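You operate a simulated robot arm through the tools that you are given. There is no shell and no other tool. Be economical: measure what you need, move in short steps, check, and stop when the job is done.

You run a simulated two-armed robot. Do the job below in one go: nothing can be reset, and whatever is moved stays where it is left.

TASK
Carry the waste tray with both arms and set it on the wooden table. Take the grey tag and leave it on the green bench. Push the left drawer shut. Put one of the white knitted rolls from the grey bench on the green bench. Take the purple cone from the white bench and leave it in the orange hold tray. Put the mid teal tube on the white bench away on the green bench. Take the teal rag and put it on the top rack shelf. Any order will do. Set down upright: white knitted roll.

It is judged by the outcome, as a careful person would: the job done as asked, and still so three seconds after it is handed in. It fails if anything else is knocked over, pushed out of place, dropped, spilled or broken.

THE ROBOT
Two 6-joint arms with two-finger grippers on one trunk, on a base that drives. Base frame: it is fixed to the floor where the robot stands at the start and does not move with it; the origin is under the middle of the robot, x ahead of it, y to its left, z up. Readings come in m, degrees, newtons and seconds.
The left shoulder is at the start at [0.07, 0.148, 1.134], the right one opposite. With the tool pointing down near the work surface each hand reaches from about 0.1 to 0.3 m from the robot's upright axis, wherever it stands, measured 20 degrees to its own side. Places, roughly: green bench [-1.2, -0.4, 0.8]; grey tag [1.5, 1.25, 0.25]; hold tray [0.5, -1.75, 0.75]; left drawer [2, 2.4, 0.7]; mid teal tube [1, -2.25, 0.75]; purple cone [1, -2, 1]; teal rag (7x5x4 cm) [1.7, -2.2, 0.9]; top rack shelf [1.4, -1.5, 1.6]; waste tray [0.5, 0.25, 0.75]; white knitted roll (6x6x8 cm) [0.1, -1.7, 0.9]; wooden table [0.8, 2.7, 0.8]. Payload 2.45 kg a hand.
Tool frame (each hand has its own): the origin (TCP) lies between the finger pads and is the grasp point; the fingertips stand 0.03 m ahead of it; z points along the fingers, y is the line along which they close. Largest opening 0.106 m; the body of the gripper starts 0.079 m behind the TCP.
Orientation is that of the tool frame in the base frame, as [roll, pitch, yaw] about the fixed x, y, z axes, in that order (R = Rz(yaw) Ry(pitch) Rx(roll)). With the fingers straight down and closing along the base's y, the tool's x points along the base's -x, its y along +y and its z along -z.

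THE INTERFACE
- The arms move only by the tool servo_tool. It takes "left_deltas", "right_deltas" or both (then of equal length, played together; a hand with none holds still); each is a list that holds one entry, the list of rows, each a list of 7 numbers: the closure, from 0 (fully open) to 1 (shut), then the shift along the tool's x, y, z in m, then the turn, a rotation vector about the tool's x, y, z in degrees. In form: [[[fingers, x, y, z, ax, ay, az], ...]]. A call has 1 to 12 rows; each row shifts and turns the commanded pose from where the row before left it, along the tool's axes as they then stand. Each row takes 0.2 s and may step no farther than 0.05 m and 8.6 degrees from the row before; otherwise, or with a gripper value out of range, the whole call is refused. Where a pose cannot be reached the arm comes as near as it can. A force on the tool above 40 N (or 10 N above the force at the start of the call, whichever is more), or a blocked arm, ends the call early, and 0.2 s more pass. Each finger travels about 0.072 m/s and halts on what it meets, pressing with about 26 N; the grip force reading is that of the motor and also rises with nothing between the fingers. The clock runs only during rows and for 0.2 s after the last one: add rows that do not move to give the fingers time. It gives the time, the measured TCP pose, the force on the tool (base axes), the opening and the grip force at its end, in the units of the frame above (readings bear some noise), with the torque about the TCP (base axes, N m) and any sound that the robot's microphone picked up.
- Cameras (640 x 400 px; columns grow to the right, rows downward): "scene" is now at [0.08, 0.0795, 1.3567]; the picture's right is [0.94, -0.34, -0.00], its down [-0.21, -0.58, -0.79] and it looks along [0.27, 0.74, -0.62] (base axes); focal length 214 px, centre (320, 200). "left" rides on the left gripper at [0.076, 0.002, -0.106] in its tool frame; the picture's right is [-0.02, 1.00, 0.00], its down [-0.78, -0.02, -0.62] and it looks along [-0.62, -0.01, 0.78] (tool axes); focal length 247 px, centre (320, 200). "right" rides on the right gripper at [0.076, -0.002, -0.106] in its tool frame; the picture's right is [0.02, 1.00, 0.00], its down [-0.78, 0.02, -0.62] and it looks along [-0.62, 0.01, 0.78] (tool axes); focal length 247 px, centre (320, 200). There is no depth. A picture from a camera that has moved, and an enlarged one, comes with that camera's place and axes in the base frame and with its lens.
- snapshot(camera): a new picture of that camera. No time passes.
- raise_lower(by): slides the trunk up (or, below 0, down) by that many m; the arms and the scene camera ride with it, the base frame stays. It gives what a move gives, with no picture.
- drive_base(legs): drives the robot by 1 to 6 legs, each [ahead, left, turn to the left] in m, m and degrees, along the robot's own axes; the way and the turn of a leg run together, so that a leg with both is an arc; at most 1.5 m and 180 degrees a leg. The arms and the cameras ride along, it lands a little off, and it stops where it bumps. It gives what a move gives.
- head_to(pan, tilt): turns the head with the scene camera to pan (to the left, within 86 degrees either way) and tilt (down, from -29 to 69), counted from straight ahead of the robot. It gives what a move gives.
- inspect(camera, box): a new picture of the part [left, top, right, bottom] of that camera's present view, enlarged. No time passes.
- close_job(): hands the job in; it is judged then, once.

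Work in short steps. Places have to be worked out from the pictures, the camera data and where the tool is seen: move nearer, look again, correct. Check each grasp and each placing, and mend what went wrong. You have 186 turns and 166 pictures in all, those below and enlarged ones among them. Open the grippers and draw the arms clear of the work before you hand the job in, unless the task says otherwise; then end with one line.

The tools are called after "Call:" as name(argument=value, ...) on one line, values as JSON. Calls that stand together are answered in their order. servo_tool: Moves the arms, as the interface text tells. Its arguments: {"type":"object","properties":{"left_deltas":{"type":"array"},"right_deltas":{"type":"array"}},"required":[]} The other tools are called the same way: raise_lower (by) slides the trunk up or down; drive_base (legs) drives the base; head_to (pan, tilt) turns the head that bears the scene camera; snapshot (camera) takes a picture; inspect (camera, box) takes an enlarged picture of a part of a camera's view; close_job () hands the job in.

At the start:

```text
clock: 0.0
left_eef_pos: [0.2589, 0.3993, 1.2546]
left_ee_rot: [179.8, 0.0, 180.0]
left_contact_force: [0.3, 0.1, 0.5]
left_moment: [0.02, 0.01, 0.02]
left_width: 0.1058
left_finger_force: 0.0
right_eef_pos: [0.604, 0.0016, 1.1495]
right_ee_rot: [-180.0, 0.0, -179.9]
right_contact_force: [-0.4, 0.0, 0.0]
right_moment: [0.01, 0.02, 0.02]
right_width: 0.106
right_finger_force: 0.1
trunk travel left (down, up): [-0.607, 0.333]
robot x, y, heading: [-0.0007, 0.0003, -0.1]
head pan, tilt: [69.9, 38.3]
```

scene: 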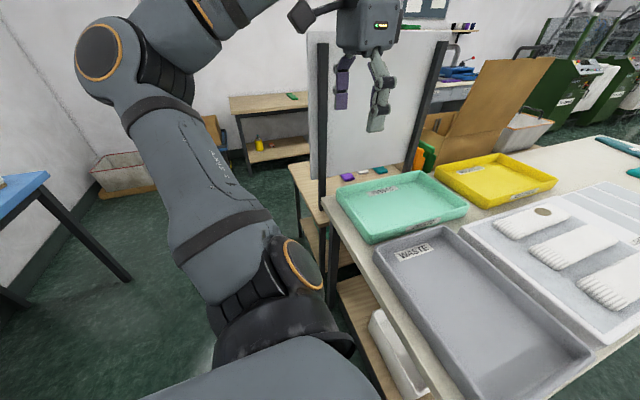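
right: 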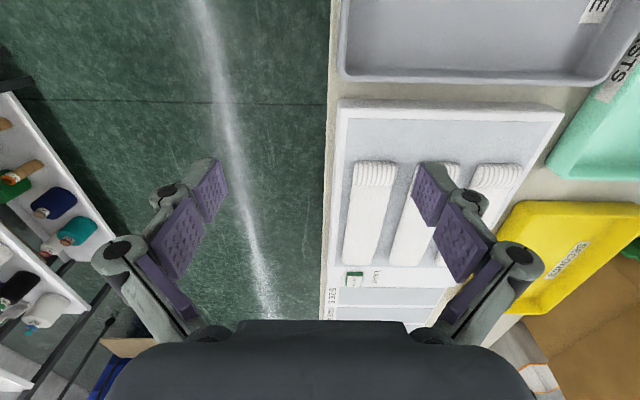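
left: 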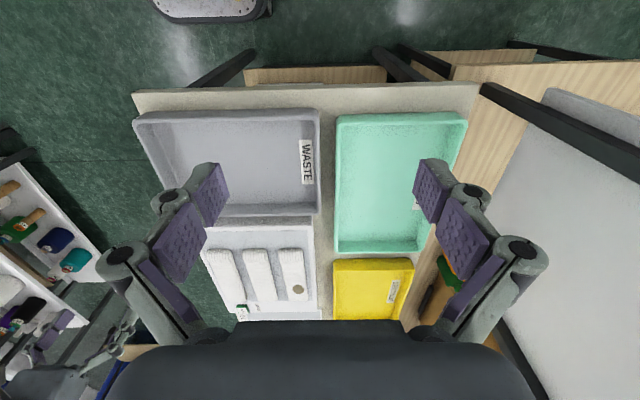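

I start by surveying: the waste tray is on the bench in front-left; I look straight ahead first.

Call:
head_to(pan=0, tilt=35)

Call:
snapshot(camera="scene")

Call:
head_to(pan=-75, tilt=25)

Call:
snapshot(camera="scene")

```text
clock: 1.4
left_eef_pos: [0.2595, 0.3992, 1.2552]
left_ee_rot: [179.9, 0.2, 180.0]
left_contact_force: [-0.4, 0.1, -0.1]
left_moment: [0.02, 0.0, -0.01]
left_width: 0.1063
left_finger_force: 0.0
right_eef_pos: [0.6051, 0.0008, 1.1505]
right_ee_rot: [-179.9, 0.0, 180.0]
right_contact_force: [-0.4, 0.3, 0.1]
right_moment: [0.0, 0.05, 0.02]
right_width: 0.106
right_finger_force: 0.1
trunk travel left (down, up): [-0.607, 0.333]
robot x, y, heading: [-0.0013, 0.0013, -0.1]
head pan, tilt: [0.0, 35.0]
```

```text
162 pictures are left
camera scene: at [0.1384, -0.0013, 1.3617], right [0.0, -1.0, 0.0], down [-0.57, 0.0, -0.82], along [0.82, 0.0, -0.57], focal length 214 px, centre (320, 200)
```

scene: 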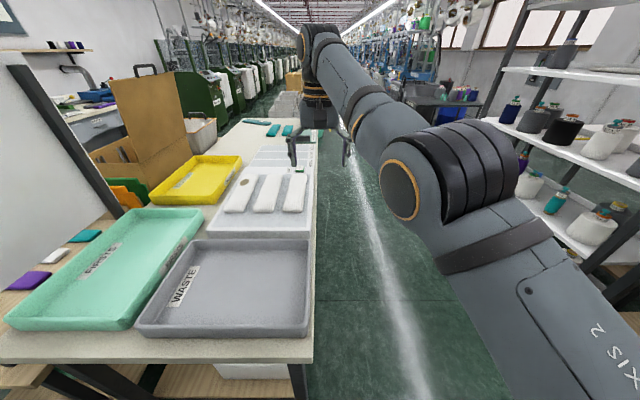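

```text
clock: 2.9
left_eef_pos: [0.2585, 0.3993, 1.2546]
left_ee_rot: [179.9, 0.2, -180.0]
left_contact_force: [0.7, -0.3, -0.2]
left_moment: [0.02, 0.04, -0.01]
left_width: 0.106
left_finger_force: 0.0
right_eef_pos: [0.6022, 0.0028, 1.151]
right_ee_rot: [179.9, 0.0, 180.0]
right_contact_force: [-0.1, 0.6, -0.4]
right_moment: [0.02, -0.01, -0.02]
right_width: 0.106
right_finger_force: 0.1
trunk travel left (down, up): [-0.607, 0.333]
robot x, y, heading: [0.0028, 0.0014, 0.4]
head pan, tilt: [-75.0, 25.0]
```

```text
161 pictures are left
camera scene: at [0.0742, -0.0903, 1.3775], right [-0.97, -0.26, 0.0], down [-0.11, 0.41, -0.91], along [0.24, -0.88, -0.42], focal length 214 px, centre (320, 200)
```

scene: 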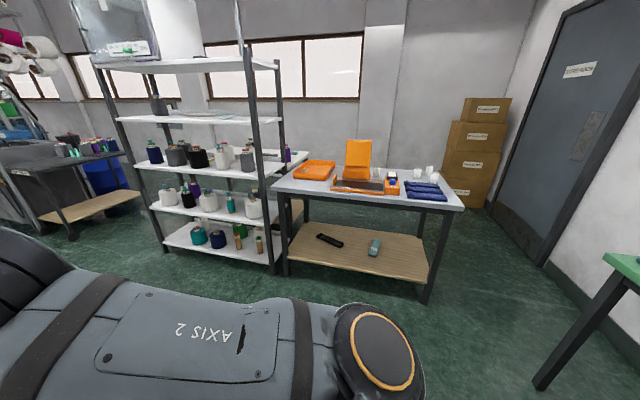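

Survey continues: look toward the right-rear (green bench), far ahead-right (white bench), and left (wooden table).

Call:
head_to(pan=-40, tilt=10)

Call:
snapshot(camera="scene")

Call:
head_to(pan=60, tilt=15)

Call:
snapshot(camera="scene")

```text
clock: 3.9
left_eef_pos: [0.2588, 0.3998, 1.2545]
left_ee_rot: [179.9, 0.1, -180.0]
left_contact_force: [-0.1, -0.1, 0.2]
left_moment: [0.0, 0.01, -0.03]
left_width: 0.1061
left_finger_force: 0.0
right_eef_pos: [0.6036, 0.0015, 1.1492]
right_ee_rot: [180.0, -0.1, -180.0]
right_contact_force: [-0.4, -0.4, 0.2]
right_moment: [-0.01, 0.0, 0.0]
right_width: 0.1058
right_finger_force: 0.1
trunk travel left (down, up): [-0.607, 0.333]
robot x, y, heading: [0.0024, -0.0017, -0.3]
head pan, tilt: [-40.0, 10.0]
```

```text
160 pictures are left
camera scene: at [0.1215, -0.0612, 1.4018], right [-0.64, -0.77, 0.0], down [-0.13, 0.11, -0.98], along [0.75, -0.63, -0.17], focal length 214 px, centre (320, 200)
```

scene: 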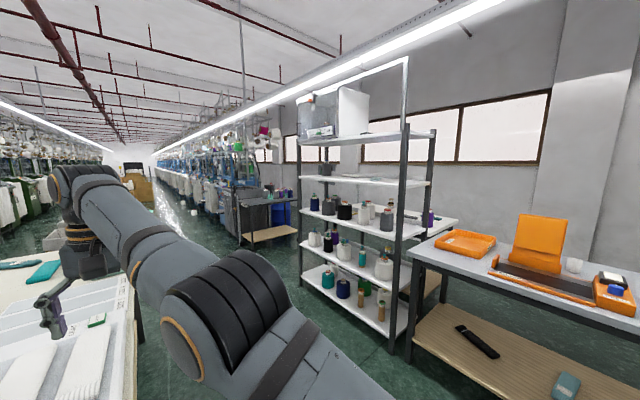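

```text
clock: 5.7
left_eef_pos: [0.2584, 0.3987, 1.2563]
left_ee_rot: [180.0, 0.1, -179.9]
left_contact_force: [-0.6, 0.4, -0.8]
left_moment: [-0.04, -0.01, 0.02]
left_width: 0.1061
left_finger_force: 0.1
right_eef_pos: [0.604, 0.0022, 1.1495]
right_ee_rot: [-179.9, 0.0, -179.9]
right_contact_force: [-0.4, -0.9, -0.1]
right_moment: [-0.01, 0.0, -0.01]
right_width: 0.106
right_finger_force: 0.1
trunk travel left (down, up): [-0.607, 0.333]
robot x, y, heading: [0.0024, -0.0006, -0.1]
head pan, tilt: [60.0, 15.0]
```

```text
159 pictures are left
camera scene: at [0.0971, 0.0795, 1.3937], right [0.87, -0.5, 0.0], down [-0.13, -0.22, -0.97], along [0.48, 0.84, -0.26], focal length 214 px, centre (320, 200)
```

scene: 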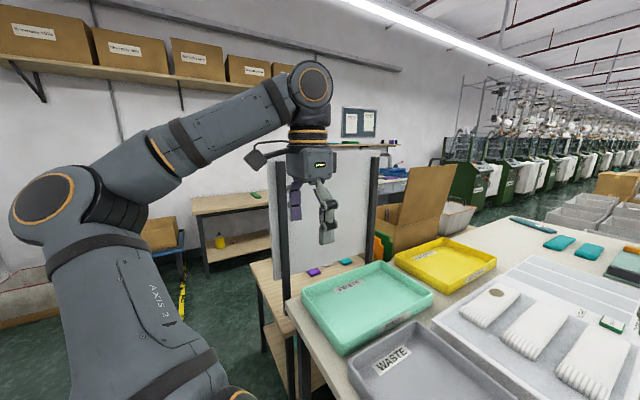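

Check how near the base is to the bench by looking down, and look to the right side too.

Call:
head_to(pan=45, tilt=69)

Call:
snapshot(camera="scene")

Call:
head_to(pan=-86, tilt=45)

Call:
snapshot(camera="scene")

```text
clock: 6.9
left_eef_pos: [0.2591, 0.3985, 1.2554]
left_ee_rot: [179.9, 0.1, 180.0]
left_contact_force: [-0.1, 0.7, -0.6]
left_moment: [0.01, -0.02, 0.0]
left_width: 0.1056
left_finger_force: 0.0
right_eef_pos: [0.604, 0.001, 1.1494]
right_ee_rot: [-180.0, 0.0, -179.9]
right_contact_force: [0.2, 0.0, 1.2]
right_moment: [0.0, -0.02, -0.01]
right_width: 0.106
right_finger_force: 0.0
trunk travel left (down, up): [-0.607, 0.333]
robot x, y, heading: [-0.0008, 0.0011, 0.3]
head pan, tilt: [45.0, 68.8]
```

```text
158 pictures are left
camera scene: at [0.0899, 0.0382, 1.3181], right [0.71, -0.71, 0.0], down [-0.66, -0.66, -0.36], along [0.26, 0.26, -0.93], focal length 214 px, centre (320, 200)
```

scene: 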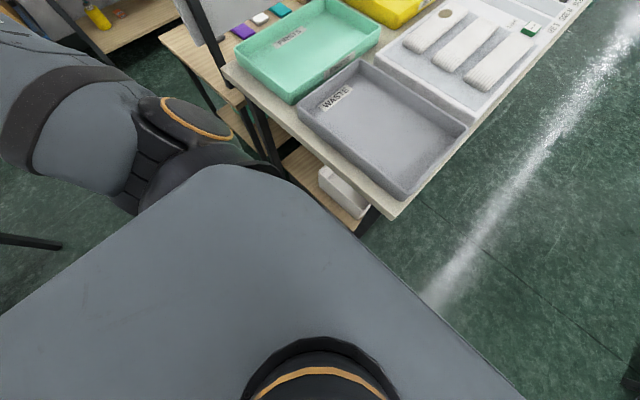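

```text
clock: 9.0
left_eef_pos: [0.2588, 0.3992, 1.255]
left_ee_rot: [179.9, 0.0, -180.0]
left_contact_force: [0.0, -1.2, 0.3]
left_moment: [0.0, 0.01, -0.02]
left_width: 0.1057
left_finger_force: 0.0
right_eef_pos: [0.6035, 0.0016, 1.1495]
right_ee_rot: [179.9, 0.0, 179.9]
right_contact_force: [-0.6, 0.3, 0.3]
right_moment: [0.0, -0.01, -0.01]
right_width: 0.106
right_finger_force: 0.1
trunk travel left (down, up): [-0.607, 0.333]
robot x, y, heading: [-0.0015, 0.0027, -0.0]
head pan, tilt: [-85.9, 45.0]
```

```text
157 pictures are left
camera scene: at [0.0561, -0.0825, 1.3469], right [-1.0, -0.07, 0.0], down [-0.05, 0.71, -0.71], along [0.05, -0.71, -0.71], focal length 214 px, centre (320, 200)
```

scene: 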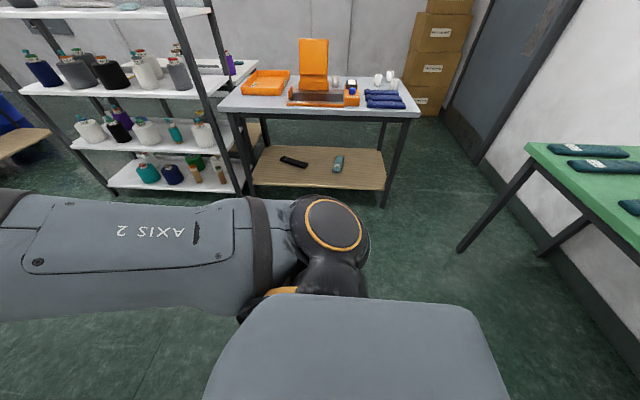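

The tray spans about x 0.38–0.71, y 0.03–0.46. I bring both hands to a symmetric stance, then shift the base left to centre on the tray.

Call:
servo_tool(left_deltas=[[[0, -0.03, -0.04, 0, 0, 0, 0], [0, -0.03, -0.04, 0, 0, 0, 0], [0, -0.03, -0.04, 0, 0, 0, 0], [0, -0.03, -0.03, 0, 0, 0, 0]]], right_deltas=[[[0, 0.03, -0.045, 0, 0, 0, 0], [0, 0.03, -0.045, 0, 0, 0, 0], [0, 0.03, -0.045, 0, 0, 0, 0], [0, 0.03, -0.045, 0, 0, 0, 0]]])

Call:
drive_base(legs=[[0, 0.25, 0]])

Call:
head_to(pan=0, tilt=50)

Call:
snapshot(camera="scene")

```text
refused: row 1 steps farther than a row can; nothing moved
```

```text
clock: 10.8
left_eef_pos: [0.2614, 0.6492, 1.2554]
left_ee_rot: [179.9, 0.1, 179.6]
left_contact_force: [0.2, 0.4, 0.6]
left_moment: [0.04, -0.03, -0.01]
left_width: 0.1057
left_finger_force: 0.0
right_eef_pos: [0.6037, 0.2488, 1.1502]
right_ee_rot: [180.0, 0.0, 179.5]
right_contact_force: [0.3, 0.8, -0.1]
right_moment: [0.01, -0.02, 0.03]
right_width: 0.106
right_finger_force: 0.0
trunk travel left (down, up): [-0.607, 0.333]
robot x, y, heading: [0.0002, 0.2511, -0.5]
head pan, tilt: [-85.9, 45.0]
```

```text
clock: 12.4
left_eef_pos: [0.2626, 0.6496, 1.2549]
left_ee_rot: [179.8, 0.1, 179.6]
left_contact_force: [0.7, 0.0, 0.0]
left_moment: [0.0, -0.02, -0.01]
left_width: 0.1059
left_finger_force: 0.1
right_eef_pos: [0.6048, 0.2502, 1.1497]
right_ee_rot: [180.0, -0.1, 179.6]
right_contact_force: [0.4, -1.1, -0.4]
right_moment: [0.0, 0.02, -0.01]
right_width: 0.1058
right_finger_force: 0.0
trunk travel left (down, up): [-0.607, 0.333]
robot x, y, heading: [-0.0027, 0.2507, -0.3]
head pan, tilt: [0.0, 50.0]
```

```text
156 pictures are left
camera scene: at [0.1281, 0.2495, 1.34], right [-0.01, -1.0, 0.0], down [-0.77, 0.01, -0.64], along [0.64, 0.0, -0.77], focal length 214 px, centre (320, 200)
```

scene: 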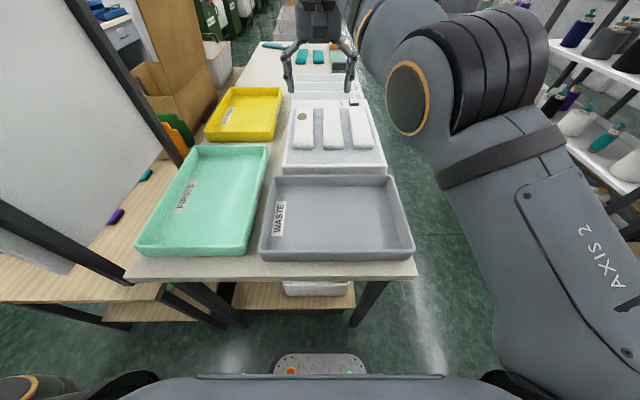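

Base front is well short of the bench. Tray is about x 0.41–0.70, y 0–0.415. I move both hands over the two end rims at a safe height.

Call:
servo_tool(left_deltas=[[[0, -0.03, -0.025, 0, 0, 0, 0], [0, -0.03, -0.025, 0, 0, 0, 0], [0, -0.03, -0.025, 0.02, 0, 0, 0], [0, -0.03, -0.025, 0.02, 0, 0, 0], [0, -0.03, -0.025, 0.02, 0, 0, 0], [0, -0.03, -0.025, 0.025, 0, 0, 0], [0, -0.03, -0.025, 0.025, 0, 0, 0], [0, -0.03, -0.025, 0.025, 0, 0, 0], [0, -0.03, -0.025, 0.025, 0, 0, 0], [0.5, -0.02, -0.02, 0.03, 0, 0, 0]]], right_deltas=[[[0, 0.005, -0.025, 0, 0, 0, 0], [0, 0.005, -0.025, 0, 0, 0, 0], [0, 0.005, -0.025, 0, 0, 0, 0], [0, 0.005, -0.025, 0, 0, 0, 0], [0, 0.005, -0.025, 0.02, 0, 0, 0], [0, 0.005, -0.025, 0.02, 0, 0, 0], [0, 0.005, -0.025, 0.02, 0, 0, 0], [0, 0.005, -0.025, 0.02, 0, 0, 0], [0, 0.005, -0.02, 0.02, 0, 0, 0], [0.5, 0.005, -0.02, 0.02, 0, 0, 0]]])

Call:
snapshot(camera="left")

Call:
snapshot(camera="right")

```text
clock: 14.6
left_eef_pos: [0.435, 0.5662, 0.991]
left_ee_rot: [-180.0, 0.2, 179.6]
left_contact_force: [0.3, 0.9, -0.5]
left_moment: [-0.03, 0.02, -0.02]
left_width: 0.0558
left_finger_force: 1.4
left hand out of reach, approached as far as the arm can: row 2, 3, 4, 5, 6, 7, 8, 9, 10
right_eef_pos: [0.6701, 0.0293, 1.075]
right_ee_rot: [-180.0, -0.2, 179.6]
right_contact_force: [0.6, 0.5, -0.2]
right_moment: [0.01, 0.03, 0.01]
right_width: 0.0556
right_finger_force: 0.3
right hand out of reach, approached as far as the arm can: row 1, 2, 3, 4, 5, 6, 7, 8, 9, 10
trunk travel left (down, up): [-0.607, 0.333]
robot x, y, heading: [0.0016, 0.2519, -0.6]
head pan, tilt: [0.0, 50.0]
```

```text
155 pictures are left
camera left: at [0.3587, 0.5683, 1.0972], right [0.03, 1.0, 0.0], down [0.78, -0.02, 0.62], along [0.62, -0.02, -0.78], focal length 247 px, centre (320, 200)
```

left: 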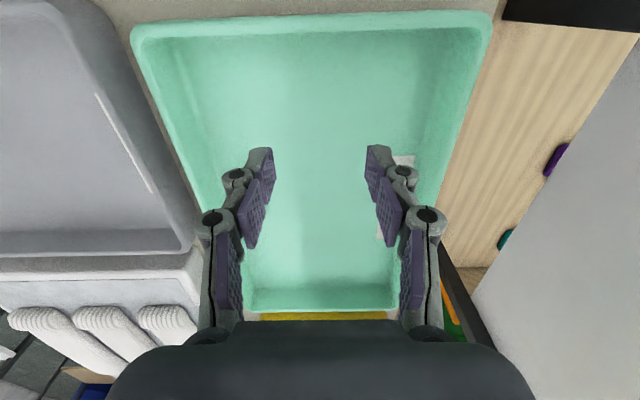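

```text
154 pictures are left
camera right: at [0.5951, 0.0272, 1.1812], right [-0.01, 1.0, 0.0], down [0.79, 0.01, 0.62], along [0.62, 0.01, -0.79], focal length 247 px, centre (320, 200)
```

right: 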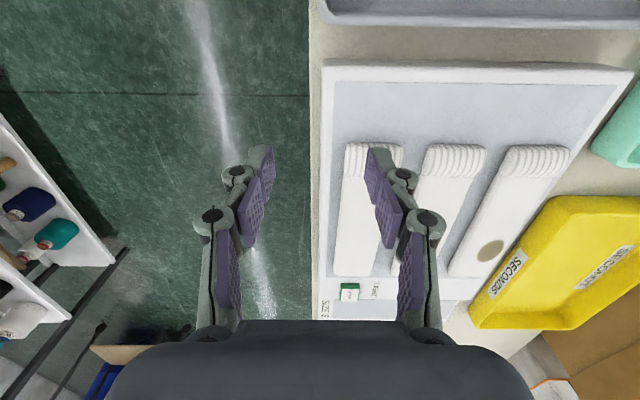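

The arms reported reach trouble although these spots are moderate. I look at the arm configuration from the scene camera.

Call:
head_to(pan=0, tilt=25)

Call:
snapshot(camera="scene")

Call:
head_to(pan=60, tilt=30)

Call:
snapshot(camera="scene")

```text
clock: 15.5
left_eef_pos: [0.4319, 0.5673, 0.9929]
left_ee_rot: [-179.9, 0.2, 179.7]
left_contact_force: [1.0, 0.3, 0.1]
left_moment: [-0.01, -0.01, -0.02]
left_width: 0.0531
left_finger_force: 0.0
right_eef_pos: [0.6701, 0.0304, 1.076]
right_ee_rot: [180.0, -0.1, 179.6]
right_contact_force: [0.5, -0.3, -1.1]
right_moment: [-0.02, 0.01, -0.02]
right_width: 0.0532
right_finger_force: 0.0
trunk travel left (down, up): [-0.607, 0.333]
robot x, y, heading: [0.0005, 0.2515, -0.4]
head pan, tilt: [0.0, 25.0]
```

```text
153 pictures are left
camera scene: at [0.1431, 0.2495, 1.3774], right [-0.01, -1.0, 0.0], down [-0.42, 0.0, -0.91], along [0.91, -0.01, -0.42], focal length 214 px, centre (320, 200)
```

scene: 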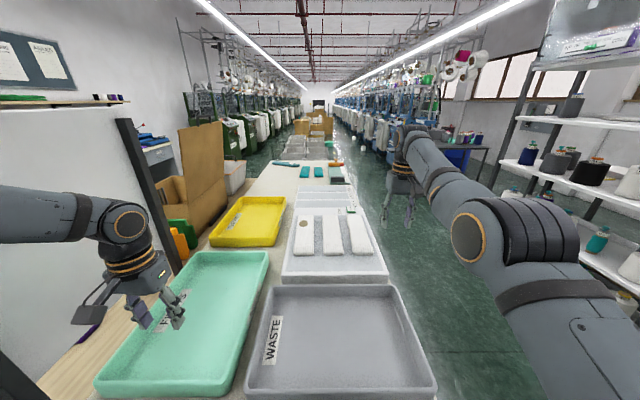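

```text
clock: 16.8
left_eef_pos: [0.4324, 0.5676, 0.9915]
left_ee_rot: [-180.0, 0.1, 179.5]
left_contact_force: [-1.2, 0.5, 0.1]
left_moment: [-0.01, -0.02, 0.0]
left_width: 0.0529
left_finger_force: 0.0
right_eef_pos: [0.6688, 0.0306, 1.0764]
right_ee_rot: [179.9, -0.2, 179.6]
right_contact_force: [0.1, 0.1, 0.3]
right_moment: [0.03, 0.0, 0.01]
right_width: 0.053
right_finger_force: 0.0
trunk travel left (down, up): [-0.607, 0.333]
robot x, y, heading: [0.0018, 0.253, -0.6]
head pan, tilt: [60.0, 30.0]
```

```text
152 pictures are left
camera scene: at [0.097, 0.328, 1.3695], right [0.86, -0.51, 0.0], down [-0.25, -0.43, -0.87], along [0.44, 0.75, -0.5], focal length 214 px, centre (320, 200)
```

scene: 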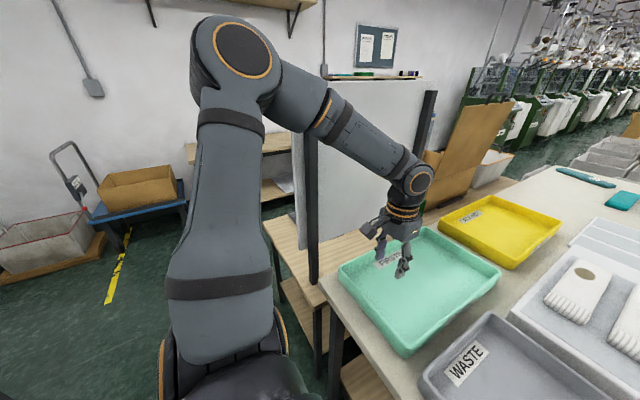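

Both arms are large. I test small lateral moves to learn what is reachable.

Call:
servo_tool(left_deltas=[[[0.5, 0, -0.02, 0, 0, 0, 0], [0.5, 0, -0.02, 0, 0, 0, 0], [0.5, 0, -0.02, 0, 0, 0, 0], [0.5, 0, -0.02, 0, 0, 0, 0], [0.5, 0, -0.02, 0, 0, 0, 0]]], right_deltas=[[[0.5, 0.02, 0, 0, 0, 0, 0], [0.5, 0.02, 0, 0, 0, 0, 0], [0.5, 0.02, 0, 0, 0, 0, 0], [0.5, 0.02, 0, 0, 0, 0, 0], [0.5, 0.02, 0, 0, 0, 0, 0]]])

```text
clock: 18.0
left_eef_pos: [0.3889, 0.5356, 0.9852]
left_ee_rot: [-179.9, 0.2, 179.7]
left_contact_force: [-1.1, -0.6, 0.2]
left_moment: [0.0, 0.01, 0.02]
left_width: 0.053
left_finger_force: 0.1
left hand out of reach, approached as far as the arm can: row 1, 2, 3, 4, 5
right_eef_pos: [0.6659, 0.0312, 1.0899]
right_ee_rot: [180.0, 0.1, 179.6]
right_contact_force: [-0.3, -0.4, -0.1]
right_moment: [-0.01, 0.0, -0.01]
right_width: 0.053
right_finger_force: 0.1
right hand out of reach, approached as far as the arm can: row 1, 2, 3, 4, 5
trunk travel left (down, up): [-0.607, 0.333]
robot x, y, heading: [0.0001, 0.2499, -0.2]
head pan, tilt: [60.0, 30.0]
```

I probe further with individual axis moves to map the limits.

Call:
servo_tool(left_deltas=[[[0.5, 0.03, 0, 0, 0, 0, 0], [0.5, 0.03, 0, 0, 0, 0, 0], [0.5, 0.03, 0, 0, 0, 0, 0]]], right_deltas=[[[0.5, 0, -0.03, 0, 0, 0, 0], [0.5, 0, -0.03, 0, 0, 0, 0], [0.5, 0, -0.03, 0, 0, 0, 0]]])

Call:
servo_tool(left_deltas=[[[0.5, 0, 0, -0.03, 0, 0, 0], [0.5, 0, 0, -0.03, 0, 0, 0], [0.5, 0, 0, -0.03, 0, 0, 0]]], right_deltas=[[[0.5, 0, 0, -0.03, 0, 0, 0], [0.5, 0, 0, -0.03, 0, 0, 0], [0.5, 0, 0, -0.03, 0, 0, 0]]])

```text
clock: 18.8
left_eef_pos: [0.3124, 0.5231, 0.9888]
left_ee_rot: [179.8, 0.1, 179.4]
left_contact_force: [0.6, -0.2, 0.0]
left_moment: [0.06, -0.01, 0.0]
left_width: 0.053
left_finger_force: 0.0
left hand out of reach, approached as far as the arm can: row 3
right_eef_pos: [0.659, -0.0598, 1.0861]
right_ee_rot: [179.9, 0.0, 179.6]
right_contact_force: [-0.7, -1.5, -0.9]
right_moment: [0.08, -0.02, -0.02]
right_width: 0.053
right_finger_force: 0.0
right hand out of reach, approached as far as the arm can: row 3
trunk travel left (down, up): [-0.607, 0.333]
robot x, y, heading: [0.0002, 0.2519, -0.2]
head pan, tilt: [60.0, 30.0]
```

```text
clock: 19.6
left_eef_pos: [0.3122, 0.5238, 1.0771]
left_ee_rot: [180.0, 0.2, 179.6]
left_contact_force: [-0.3, 1.0, -0.5]
left_moment: [-0.02, -0.01, 0.0]
left_width: 0.0527
left_finger_force: 0.1
right_eef_pos: [0.6305, -0.0538, 1.1684]
right_ee_rot: [-180.0, 0.1, 179.6]
right_contact_force: [-0.5, -0.1, 0.4]
right_moment: [0.0, -0.02, 0.02]
right_width: 0.053
right_finger_force: 0.1
right hand out of reach, approached as far as the arm can: row 1, 2, 3
trunk travel left (down, up): [-0.607, 0.333]
robot x, y, heading: [0.0007, 0.2524, -0.3]
head pan, tilt: [60.0, 30.0]
```

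Right arm seems near its stretch limit. I test bringing the right hand back toward the robot and outward.

Call:
servo_tool(right_deltas=[[[0.5, 0.04, -0.02, 0, 0, 0, 0], [0.5, 0.04, -0.02, 0, 0, 0, 0], [0.5, 0.04, -0.02, 0, 0, 0, 0], [0.5, 0.04, -0.02, 0, 0, 0, 0], [0.5, 0.04, 0, 0, 0, 0, 0], [0.5, 0.04, 0, 0, 0, 0, 0]]], left_deltas=[[[0.5, 0, -0.03, 0, 0, 0, 0], [0.5, 0, -0.03, 0, 0, 0, 0], [0.5, 0, -0.03, 0, 0, 0, 0], [0.5, 0, -0.03, 0, 0, 0, 0], [0.5, 0, 0, 0, 0, 0, 0], [0.5, 0, 0, 0, 0, 0, 0]]])

Call:
head_to(pan=-55, tilt=15)

Call:
snapshot(camera="scene")

```text
clock: 21.0
left_eef_pos: [0.292, 0.5038, 1.0666]
left_ee_rot: [-180.0, 0.1, 179.5]
left_contact_force: [-0.3, -0.8, -0.7]
left_moment: [-0.01, 0.02, 0.01]
left_width: 0.0528
left_finger_force: 0.1
left hand out of reach, approached as far as the arm can: row 1, 2, 3, 4
right_eef_pos: [0.626, -0.0753, 1.1724]
right_ee_rot: [179.9, 0.1, 179.5]
right_contact_force: [-0.5, -0.5, 0.3]
right_moment: [0.01, -0.01, 0.0]
right_width: 0.0532
right_finger_force: 0.1
right hand out of reach, approached as far as the arm can: row 1, 2, 3, 4, 5, 6
trunk travel left (down, up): [-0.607, 0.333]
robot x, y, heading: [0.0, 0.2512, -0.3]
head pan, tilt: [60.0, 30.0]
```

```text
clock: 23.0
left_eef_pos: [0.2922, 0.5044, 1.0666]
left_ee_rot: [180.0, 0.1, 179.6]
left_contact_force: [-0.5, -0.5, -0.4]
left_moment: [0.0, 0.0, 0.01]
left_width: 0.0525
left_finger_force: 0.0
right_eef_pos: [0.6254, -0.0749, 1.1733]
right_ee_rot: [-180.0, 0.2, 179.6]
right_contact_force: [0.9, 0.4, -0.3]
right_moment: [0.03, 0.02, 0.02]
right_width: 0.0528
right_finger_force: 0.0
trunk travel left (down, up): [-0.607, 0.333]
robot x, y, heading: [0.0025, 0.2536, -0.4]
head pan, tilt: [-55.0, 15.0]
```

```text
151 pictures are left
camera scene: at [0.1042, 0.1732, 1.3937], right [-0.82, -0.57, 0.0], down [-0.15, 0.21, -0.97], along [0.55, -0.79, -0.26], focal length 214 px, centre (320, 200)
```

scene: 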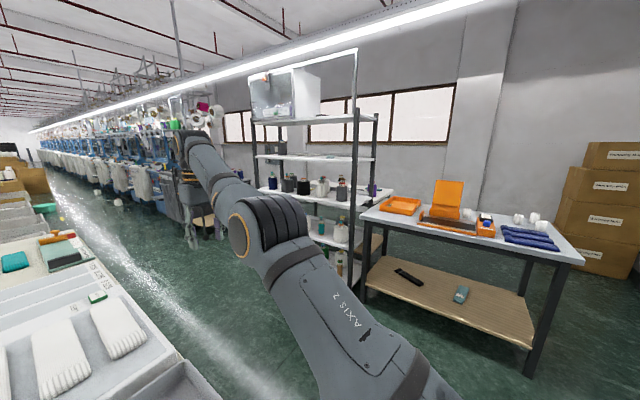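

The elbow still has fold room, so a wrist limit may be the blocker. I test turning each tool about its axis and then moving inward.

Call:
servo_tool(right_deltas=[[[0.5, 0, 0, 0, 0, 0, -8], [0.5, 0, 0, 0, 0, 0, -8], [0.5, 0, 0, 0, 0, 0, -8], [0.5, 0.03, 0, 0, 0, 0, 0], [0.5, 0.03, 0, 0, 0, 0, 0], [0.5, 0.03, 0, 0, 0, 0, 0]]], left_deltas=[[[0.5, 0, 0, 0, 0, 0, 8], [0.5, 0, 0, 0, 0, 0, 8], [0.5, 0, 0, 0, 0, 0, 8], [0.5, 0, -0.03, 0, 0, 0, 0], [0.5, 0, -0.03, 0, 0, 0, 0], [0.5, 0, -0.03, 0, 0, 0, 0]]])

```text
clock: 24.4
left_eef_pos: [0.2688, 0.4973, 1.0695]
left_ee_rot: [180.0, 0.1, 155.6]
left_contact_force: [0.6, 0.9, -0.1]
left_moment: [-0.02, 0.01, 0.03]
left_width: 0.053
left_finger_force: 0.1
left hand out of reach, approached as far as the arm can: row 4, 5, 6
right_eef_pos: [0.6246, -0.0744, 1.189]
right_ee_rot: [-179.2, 1.7, -164.4]
right_contact_force: [0.4, 0.5, -0.4]
right_moment: [-0.03, 0.0, -0.01]
right_width: 0.053
right_finger_force: 0.1
right hand out of reach, approached as far as the arm can: row 1, 2, 4, 5, 6
trunk travel left (down, up): [-0.607, 0.333]
robot x, y, heading: [0.0002, 0.2515, -0.3]
head pan, tilt: [-55.0, 15.0]
```

Right arm seems stretched in an awkward elbow branch. I stretch it fully out and then pull back in, to let it flip; meanwhile the left tests going lower.

Call:
servo_tool(right_deltas=[[[0.5, 0, 0, 0, 0, 0, 8], [0.5, 0, 0, 0, 0, 0, 8], [0.5, -0.03, 0, 0, 0, 0, 0], [0.5, -0.03, 0, 0, 0, 0, 0], [0.5, -0.03, 0, 0, 0, 0, 0], [0.5, -0.03, 0, 0, 0, 0, 0]]], left_deltas=[[[0.5, 0, 0, 0.04, 0, 0, -8], [0.5, 0, 0, 0.04, 0, 0, -8], [0.5, 0, 0, 0.04, 0, 0, -8], [0.5, 0, 0, 0.04, 0, 0, 0], [0.5, 0, 0, 0.04, 0, 0, 0], [0.5, 0, 0, 0.03, 0, 0, 0]]])

Call:
servo_tool(right_deltas=[[[0.5, 0.04, 0, 0, 0, 0, 0], [0.5, 0.04, 0, 0, 0, 0, 0], [0.5, 0.04, 0, 0, 0, 0, 0], [0.5, 0.04, 0, 0, 0, 0, 0], [0.5, 0.04, 0, 0, 0, 0, 0], [0.5, 0.04, 0, 0, 0, 0, 0]]], left_deltas=[[[0.5, 0, -0.03, 0, 0, 0, 0], [0.5, 0, -0.03, 0, 0, 0, 0], [0.5, 0, -0.03, 0, 0, 0, 0], [0.5, 0, -0.03, 0, 0, 0, 0], [0.5, 0, 0, 0, 0, 0, 0], [0.5, 0, 0, 0, 0, 0, 0]]])

```text
clock: 25.8
left_eef_pos: [0.3219, 0.5041, 0.8669]
left_ee_rot: [179.8, 0.4, 179.7]
left_contact_force: [-5.5, -1.2, 15.2]
left_moment: [-0.16, 0.12, -0.1]
left_width: 0.0596
left_finger_force: 3.1
left hand out of reach, approached as far as the arm can: row 1, 2, 3, 4
right_eef_pos: [0.6422, -0.0616, 1.1546]
right_ee_rot: [-179.8, 1.9, 179.6]
right_contact_force: [-0.9, 0.6, -0.3]
right_moment: [-0.05, 0.02, -0.02]
right_width: 0.0531
right_finger_force: 0.1
right hand out of reach, approached as far as the arm can: row 3, 4, 5, 6
trunk travel left (down, up): [-0.607, 0.333]
robot x, y, heading: [-0.0037, 0.2491, -0.2]
head pan, tilt: [-55.0, 15.0]
stopped in row 6 (left hand): the force on the tool passed its limit at 111 N (the readings are from after the stop); the commanded pose is now the measured one
```

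```text
clock: 26.4
left_eef_pos: [0.3171, 0.4936, 0.8703]
left_ee_rot: [179.7, 1.0, 179.6]
left_contact_force: [-0.4, -14.3, 47.7]
left_moment: [-3.2, 0.19, -0.03]
left_width: 0.0295
left_finger_force: 14.3
left hand out of reach, approached as far as the arm can: row 1, 2, 3
right_eef_pos: [0.6258, -0.0758, 1.1789]
right_ee_rot: [-180.0, 1.8, 179.5]
right_contact_force: [-1.0, 0.5, 0.9]
right_moment: [0.0, -0.08, 0.01]
right_width: 0.053
right_finger_force: 0.0
right hand out of reach, approached as far as the arm can: row 1, 2, 3
trunk travel left (down, up): [-0.607, 0.333]
robot x, y, heading: [0.0033, 0.2511, -0.5]
head pan, tilt: [-55.0, 15.0]
stopped in row 3 (left hand): the force on the tool passed its limit at 45 N (the readings are from after the stop); the commanded pose is now the measured one
```

The left hand hit something; I look before anything else.

Call:
snapshot(camera="left")

Call:
head_to(pan=40, tilt=45)

Call:
snapshot(camera="scene")

```text
150 pictures are left
camera left: at [0.2392, 0.4952, 0.9744], right [0.03, 1.0, 0.0], down [0.77, -0.02, 0.64], along [0.64, -0.01, -0.77], focal length 247 px, centre (320, 200)
```

left: 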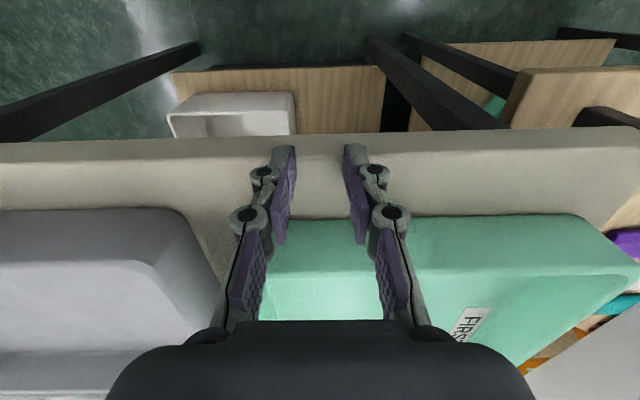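

```text
clock: 28.1
left_eef_pos: [0.3179, 0.4971, 0.8657]
left_ee_rot: [179.8, 0.5, 179.7]
left_contact_force: [-1.9, -0.2, 4.0]
left_moment: [-0.03, 0.07, 0.02]
left_width: 0.0557
left_finger_force: 0.3
right_eef_pos: [0.6299, -0.0713, 1.1785]
right_ee_rot: [-179.8, 1.6, 179.5]
right_contact_force: [-0.4, 0.1, 0.3]
right_moment: [-0.01, -0.03, -0.03]
right_width: 0.0531
right_finger_force: 0.1
trunk travel left (down, up): [-0.607, 0.333]
robot x, y, heading: [0.0015, 0.2534, -0.3]
head pan, tilt: [40.0, 45.0]
```

```text
149 pictures are left
camera scene: at [0.1133, 0.3017, 1.347], right [0.64, -0.77, 0.0], down [-0.54, -0.45, -0.71], along [0.55, 0.45, -0.71], focal length 214 px, centre (320, 200)
```

scene: 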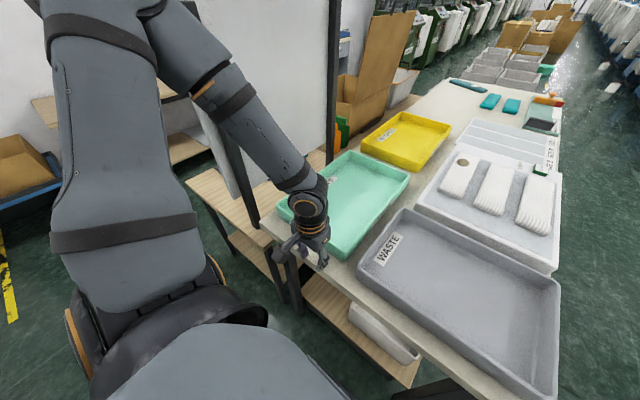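

The bench top is actually at about z 0.84 (left fingertips touched its front lip; nothing moved). I lift off, then test whether tool yaw in the other sense frees the inward motion.

Call:
servo_tool(left_deltas=[[[0.5, 0, 0, -0.04, 0, 0, 0], [0.5, 0, 0, -0.04, 0, 0, 0], [0.5, 0, 0, -0.04, 0, 0, -8], [0.5, 0, 0, 0, 0, 0, -8], [0.5, 0, 0, 0, 0, 0, -8], [0.5, 0, 0, 0, 0, 0, -8], [0.5, 0, 0, 0, 0, 0, -8], [0.5, 0, 0, 0, 0, 0, -8], [0.5, 0.0223, -0.02, 0, 0, 0, 0], [0.5, 0.0223, -0.02, 0, 0, 0, 0], [0.5, 0.0223, -0.02, 0, 0, 0, 0], [0.5, 0.0223, -0.02, 0, 0, 0, 0]]])

```text
clock: 30.7
left_eef_pos: [0.3134, 0.4964, 0.9832]
left_ee_rot: [-179.6, 0.4, -132.4]
left_contact_force: [0.5, 0.4, -1.0]
left_moment: [-0.01, 0.0, -0.03]
left_width: 0.0531
left_finger_force: 0.1
left hand out of reach, approached as far as the arm can: row 1, 9, 10, 11, 12
right_eef_pos: [0.6303, -0.0707, 1.1777]
right_ee_rot: [-179.7, 1.7, 179.4]
right_contact_force: [0.3, 0.6, 0.6]
right_moment: [0.02, 0.03, 0.0]
right_width: 0.0532
right_finger_force: 0.1
trunk travel left (down, up): [-0.607, 0.333]
robot x, y, heading: [0.0007, 0.2537, -0.6]
head pan, tilt: [40.0, 45.0]
```

Yaw turns freely, inward stays blocked. Now I see whether the right arm folds if taken outward first.

Call:
servo_tool(right_deltas=[[[0.5, 0, -0.045, 0, 0, 0, 0], [0.5, 0, -0.045, 0, 0, 0, 0], [0.5, 0.01, -0.045, 0, 0, 0, 0], [0.5, 0.02, -0.045, 0, 0, 0, 0], [0.5, 0.03, -0.035, 0, 0, 0, 0], [0.5, 0.04, -0.02, 0, 0, 0, 0], [0.5, 0.045, 0, 0, 0, 0, 0], [0.5, 0.045, 0, 0, 0, 0, 0]]])

Call:
head_to(pan=-50, tilt=30)

Call:
snapshot(camera="scene")

```text
clock: 32.5
left_eef_pos: [0.3134, 0.4975, 0.9841]
left_ee_rot: [-179.7, 0.4, -132.4]
left_contact_force: [0.3, 0.0, -0.5]
left_moment: [0.01, 0.02, 0.0]
left_width: 0.0529
left_finger_force: 0.1
right_eef_pos: [0.4972, -0.3349, 1.1854]
right_ee_rot: [-179.8, 1.7, 179.5]
right_contact_force: [1.1, 0.4, -0.6]
right_moment: [-0.01, -0.02, -0.03]
right_width: 0.053
right_finger_force: 0.1
right hand out of reach, approached as far as the arm can: row 1, 2, 3, 5, 6, 7, 8
trunk travel left (down, up): [-0.607, 0.333]
robot x, y, heading: [-0.0011, 0.2533, -0.5]
head pan, tilt: [40.0, 45.0]
```

```text
clock: 34.1
left_eef_pos: [0.3135, 0.4977, 0.9844]
left_ee_rot: [-179.7, 0.4, -132.4]
left_contact_force: [-0.3, 0.1, 0.8]
left_moment: [-0.04, 0.0, 0.01]
left_width: 0.0529
left_finger_force: 0.1
right_eef_pos: [0.4979, -0.335, 1.1862]
right_ee_rot: [-179.7, 1.7, 179.5]
right_contact_force: [-0.2, 0.5, 0.1]
right_moment: [0.0, -0.03, 0.0]
right_width: 0.0528
right_finger_force: 0.0
trunk travel left (down, up): [-0.607, 0.333]
robot x, y, heading: [0.0004, 0.2516, -0.5]
head pan, tilt: [-50.0, 30.0]
```

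```text
148 pictures are left
camera scene: at [0.1092, 0.1806, 1.3695], right [-0.77, -0.64, 0.0], down [-0.32, 0.38, -0.87], along [0.55, -0.67, -0.5], focal length 214 px, centre (320, 200)
```

scene: 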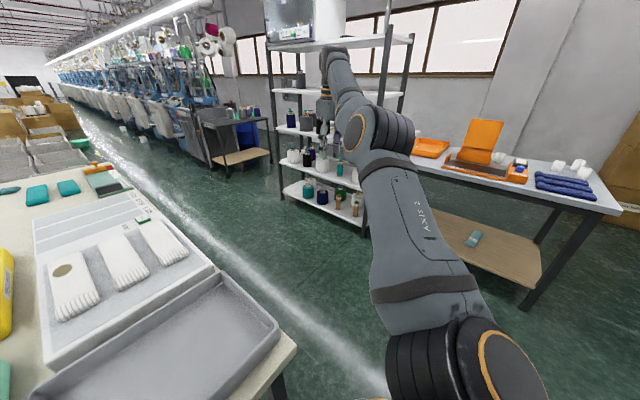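

The right arm looks elbow-low with its wrist bent to the limit. I swing its tool to point forward about the wrist, to unlock it.

Call:
servo_tool(right_deltas=[[[0.5, -0.0313, 0, -0.002, 0, -8, 0], [0.5, -0.0313, 0, -0.002, 0, -8, 0], [0.5, -0.0313, 0, -0.002, 0, -8, 0], [0.5, -0.0313, 0, -0.002, 0, -8, 0], [0.5, -0.0313, 0, -0.002, 0, -8, 0], [0.5, -0.0313, 0, -0.002, 0, -8, 0], [0.5, -0.0313, 0, -0.002, 0, -8, 0], [0.5, -0.0313, 0, -0.002, 0, -8, 0]]])

Call:
servo_tool(right_deltas=[[[0.5, 0, 0, 0.04, 0, 0, 0], [0.5, 0, 0, 0.04, 0, 0, 0], [0.5, 0, 0, 0.04, 0, 0, 0], [0.5, 0, 0, 0.04, 0, 0, 0]]])

Call:
snapshot(camera="scene")

```text
clock: 36.0
left_eef_pos: [0.3132, 0.497, 0.9838]
left_ee_rot: [-179.7, 0.4, -132.3]
left_contact_force: [-0.3, -0.2, -0.3]
left_moment: [-0.02, 0.02, 0.02]
left_width: 0.0532
left_finger_force: 0.0
right_eef_pos: [0.6941, -0.3311, 1.3162]
right_ee_rot: [-179.6, 65.7, -180.0]
right_contact_force: [-0.7, 0.2, -0.2]
right_moment: [0.02, 0.03, 0.02]
right_width: 0.0529
right_finger_force: 0.1
right hand out of reach, approached as far as the arm can: row 7
trunk travel left (down, up): [-0.607, 0.333]
robot x, y, heading: [-0.0006, 0.2545, -0.7]
head pan, tilt: [-50.0, 30.0]
```

```text
clock: 37.0
left_eef_pos: [0.3158, 0.4966, 0.9846]
left_ee_rot: [-179.9, 0.4, -132.4]
left_contact_force: [0.8, -0.1, 0.3]
left_moment: [0.02, 0.03, -0.04]
left_width: 0.0532
left_finger_force: 0.1
right_eef_pos: [0.7687, -0.2845, 1.2395]
right_ee_rot: [-179.6, 65.6, 179.9]
right_contact_force: [-0.1, -0.9, -1.3]
right_moment: [0.0, -0.01, 0.03]
right_width: 0.0529
right_finger_force: 0.0
right hand out of reach, approached as far as the arm can: row 1, 2, 3, 4
trunk travel left (down, up): [-0.607, 0.333]
robot x, y, heading: [0.0006, 0.2463, -0.3]
head pan, tilt: [-50.0, 30.0]
```

```text
147 pictures are left
camera scene: at [0.1117, 0.1792, 1.3692], right [-0.77, -0.64, 0.0], down [-0.32, 0.39, -0.86], along [0.55, -0.67, -0.5], focal length 214 px, centre (320, 200)
```

scene: 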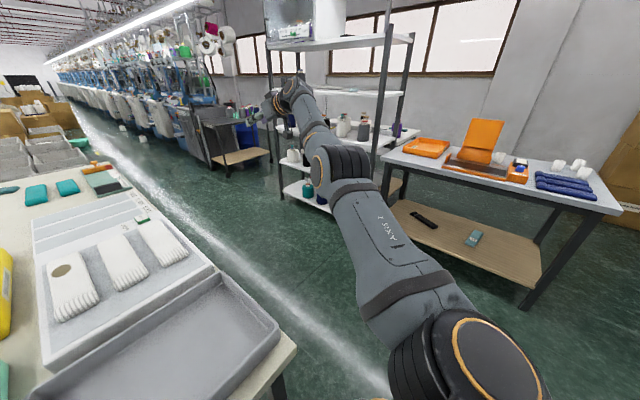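

Arm is now nearly straight. I retract it down and in while rotating the tool back to vertical, hoping for the elbow-high branch.

Call:
servo_tool(right_deltas=[[[0.5, 0.042, 0.005, -0.019, 0, 8, 0], [0.5, 0.0443, 0.005, -0.013, 0, 8, 0], [0.5, 0.0456, 0.005, -0.0067, 0, 8, 0], [0.5, 0.046, 0.005, 0, 0, 8, 0], [0.5, 0.0457, 0.005, 0.006, 0, 8, 0], [0.5, 0.0444, 0.005, 0.0124, 0, 8, 0], [0.5, 0.0423, 0.005, 0.0185, 0, 8, 0], [0.5, 0.0393, 0.005, 0.0241, 0, 8, 0]]])

Call:
snapshot(camera="scene")

```text
clock: 38.8
left_eef_pos: [0.3111, 0.4974, 0.9853]
left_ee_rot: [-179.7, 0.5, -132.2]
left_contact_force: [0.7, -0.1, 0.2]
left_moment: [-0.02, -0.03, 0.0]
left_width: 0.0531
left_finger_force: 0.0
right_eef_pos: [0.4689, -0.2678, 0.9289]
right_ee_rot: [-179.8, 2.3, 179.6]
right_contact_force: [-0.2, -0.3, 0.2]
right_moment: [-0.05, -0.03, -0.01]
right_width: 0.053
right_finger_force: 0.0
right hand out of reach, approached as far as the arm can: row 6, 7, 8
trunk travel left (down, up): [-0.607, 0.333]
robot x, y, heading: [-0.0016, 0.2527, -0.1]
head pan, tilt: [-50.0, 30.0]
```

```text
146 pictures are left
camera scene: at [0.1072, 0.1806, 1.3698], right [-0.77, -0.64, 0.0], down [-0.32, 0.38, -0.87], along [0.55, -0.67, -0.5], focal length 214 px, centre (320, 200)
```

scene: 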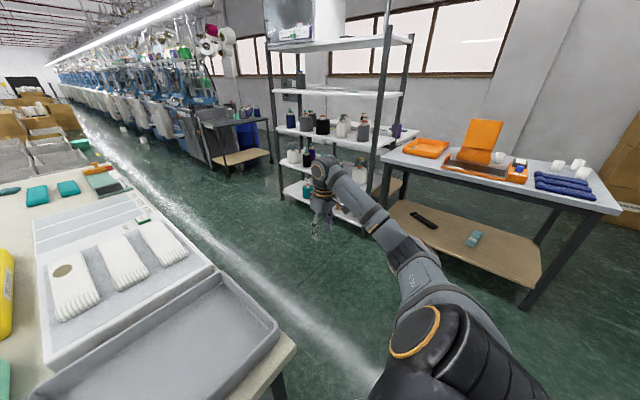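

The arm changed branch and is low now. I test pulling it inward toward the robot.

Call:
servo_tool(right_deltas=[[[0.5, 0.03, 0, 0, 0, 0, 0], [0.5, 0.03, 0, 0, 0, 0, 0], [0.5, 0.03, 0, 0, 0, 0, 0], [0.5, 0, 0.03, 0, 0, 0, 0], [0.5, 0, 0.03, 0, 0, 0, 0], [0.5, 0, 0.03, 0, 0, 0, 0]]])

Call:
snapshot(camera="scene")

```text
clock: 40.1
left_eef_pos: [0.3135, 0.4978, 0.9844]
left_ee_rot: [-179.7, 0.4, -132.3]
left_contact_force: [0.3, 0.0, -0.2]
left_moment: [-0.02, -0.02, 0.0]
left_width: 0.0528
left_finger_force: 0.0
right_eef_pos: [0.4272, -0.1756, 0.924]
right_ee_rot: [-179.7, 1.7, 179.5]
right_contact_force: [-0.4, 0.1, 0.4]
right_moment: [-0.01, -0.02, -0.01]
right_width: 0.0531
right_finger_force: 0.0
right hand out of reach, approached as far as the arm can: row 2, 3
trunk travel left (down, up): [-0.607, 0.333]
robot x, y, heading: [0.0007, 0.2467, -0.5]
head pan, tilt: [-50.0, 30.0]
```

```text
145 pictures are left
camera scene: at [0.1095, 0.181, 1.3695], right [-0.77, -0.64, 0.0], down [-0.32, 0.38, -0.87], along [0.55, -0.67, -0.5], focal length 214 px, centre (320, 200)
```

scene: 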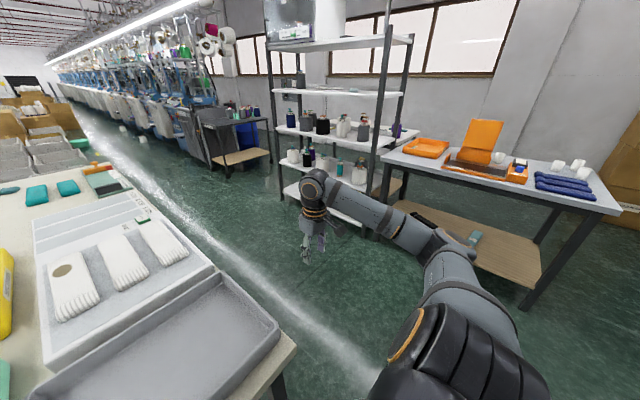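

Now the inward motion works with the elbow outward. I continue inward, slightly higher.

Call:
servo_tool(right_deltas=[[[0.5, 0, 0, -0.03, 0, 0, 0], [0.5, 0, 0, -0.03, 0, 0, 0], [0.5, 0, 0.03, 0, 0, 0, 0], [0.5, 0, 0.03, 0, 0, 0, 0], [0.5, 0, 0.03, 0, 0, 0, 0], [0.5, 0, 0.03, 0, 0, 0, 0], [0.5, 0, 0.03, 0, 0, 0, 0], [0.5, 0, 0.02, 0, 0, 0, 0]]])

Call:
snapshot(camera="scene")

```text
clock: 42.0
left_eef_pos: [0.3138, 0.4968, 0.9839]
left_ee_rot: [-179.8, 0.4, -132.4]
left_contact_force: [0.0, -0.1, 0.0]
left_moment: [0.0, 0.02, -0.02]
left_width: 0.053
left_finger_force: 0.2
right_eef_pos: [0.3523, -0.0518, 0.9606]
right_ee_rot: [-179.9, 1.9, 179.6]
right_contact_force: [0.6, 0.5, 0.2]
right_moment: [0.01, 0.01, 0.01]
right_width: 0.0534
right_finger_force: 0.0
right hand out of reach, approached as far as the arm can: row 2, 3, 4, 5, 6, 7, 8
trunk travel left (down, up): [-0.607, 0.333]
robot x, y, heading: [0.0028, 0.2555, -0.2]
head pan, tilt: [-50.0, 30.0]
```

```text
144 pictures are left
camera scene: at [0.1089, 0.1807, 1.3695], right [-0.77, -0.64, 0.0], down [-0.32, 0.38, -0.87], along [0.55, -0.67, -0.5], focal length 214 px, centre (320, 200)
```

scene: 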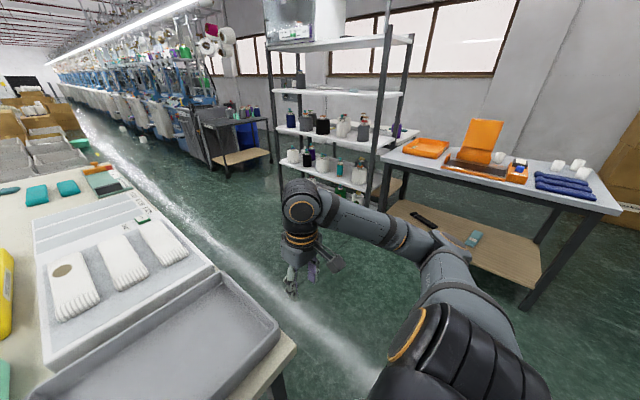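

Both arms share this inward limit with vertical tools. Tilting the fingers inward about the wrist should gain the missing ~0.12 m and suit the flared tray walls; I un-yaw the left and tilt both by 32°.

Call:
servo_tool(left_deltas=[[[0.5, 0, 0, -0.01, 0, 0, 8], [0.5, 0, 0, -0.01, 0, 0, 8], [0.5, 0, 0, 0, 0, 0, 8], [0.5, 0, 0, 0, 0, 0, 8], [0.5, 0, 0, 0, 0, 0, 8], [0.5, 0, 0, 0, 0, 0, 8], [0.5, 0, -0.0313, -0.002, 8, 0, 0], [0.5, 0, -0.0313, -0.002, 8, 0, 0], [0.5, 0, -0.0313, -0.002, 8, 0, 0], [0.5, 0, -0.0313, -0.002, 8, 0, 0]]], right_deltas=[[[0.5, 0, 0, -0.01, 0, 0, 0], [0.5, 0, 0, -0.01, 0, 0, 0], [0.5, 0, 0, 0, 0, 0, 0], [0.5, 0, 0, 0, 0, 0, 0], [0.5, 0, 0, 0, 0, 0, 0], [0.5, 0, 0, 0, 0, 0, 0], [0.5, 0, 0.0313, -0.002, -8, 0, 0], [0.5, 0, 0.0313, -0.002, -8, 0, 0], [0.5, 0, 0.0313, -0.002, -8, 0, 0], [0.5, 0, 0.0313, -0.002, -8, 0, 0]]])

```text
clock: 44.1
left_eef_pos: [0.3124, 0.3929, 1.0328]
left_ee_rot: [-147.9, 0.5, 179.7]
left_contact_force: [-0.4, 0.5, 0.4]
left_moment: [-0.03, 0.01, 0.02]
left_width: 0.0531
left_finger_force: 0.1
left hand out of reach, approached as far as the arm can: row 3, 9, 10
right_eef_pos: [0.3542, 0.071, 1.0155]
right_ee_rot: [148.3, 1.6, 179.5]
right_contact_force: [-1.1, 0.2, -0.5]
right_moment: [-0.01, 0.01, 0.0]
right_width: 0.0528
right_finger_force: 0.1
right hand out of reach, approached as far as the arm can: row 1
trunk travel left (down, up): [-0.607, 0.333]
robot x, y, heading: [-0.0005, 0.254, -0.2]
head pan, tilt: [-50.0, 30.0]
```

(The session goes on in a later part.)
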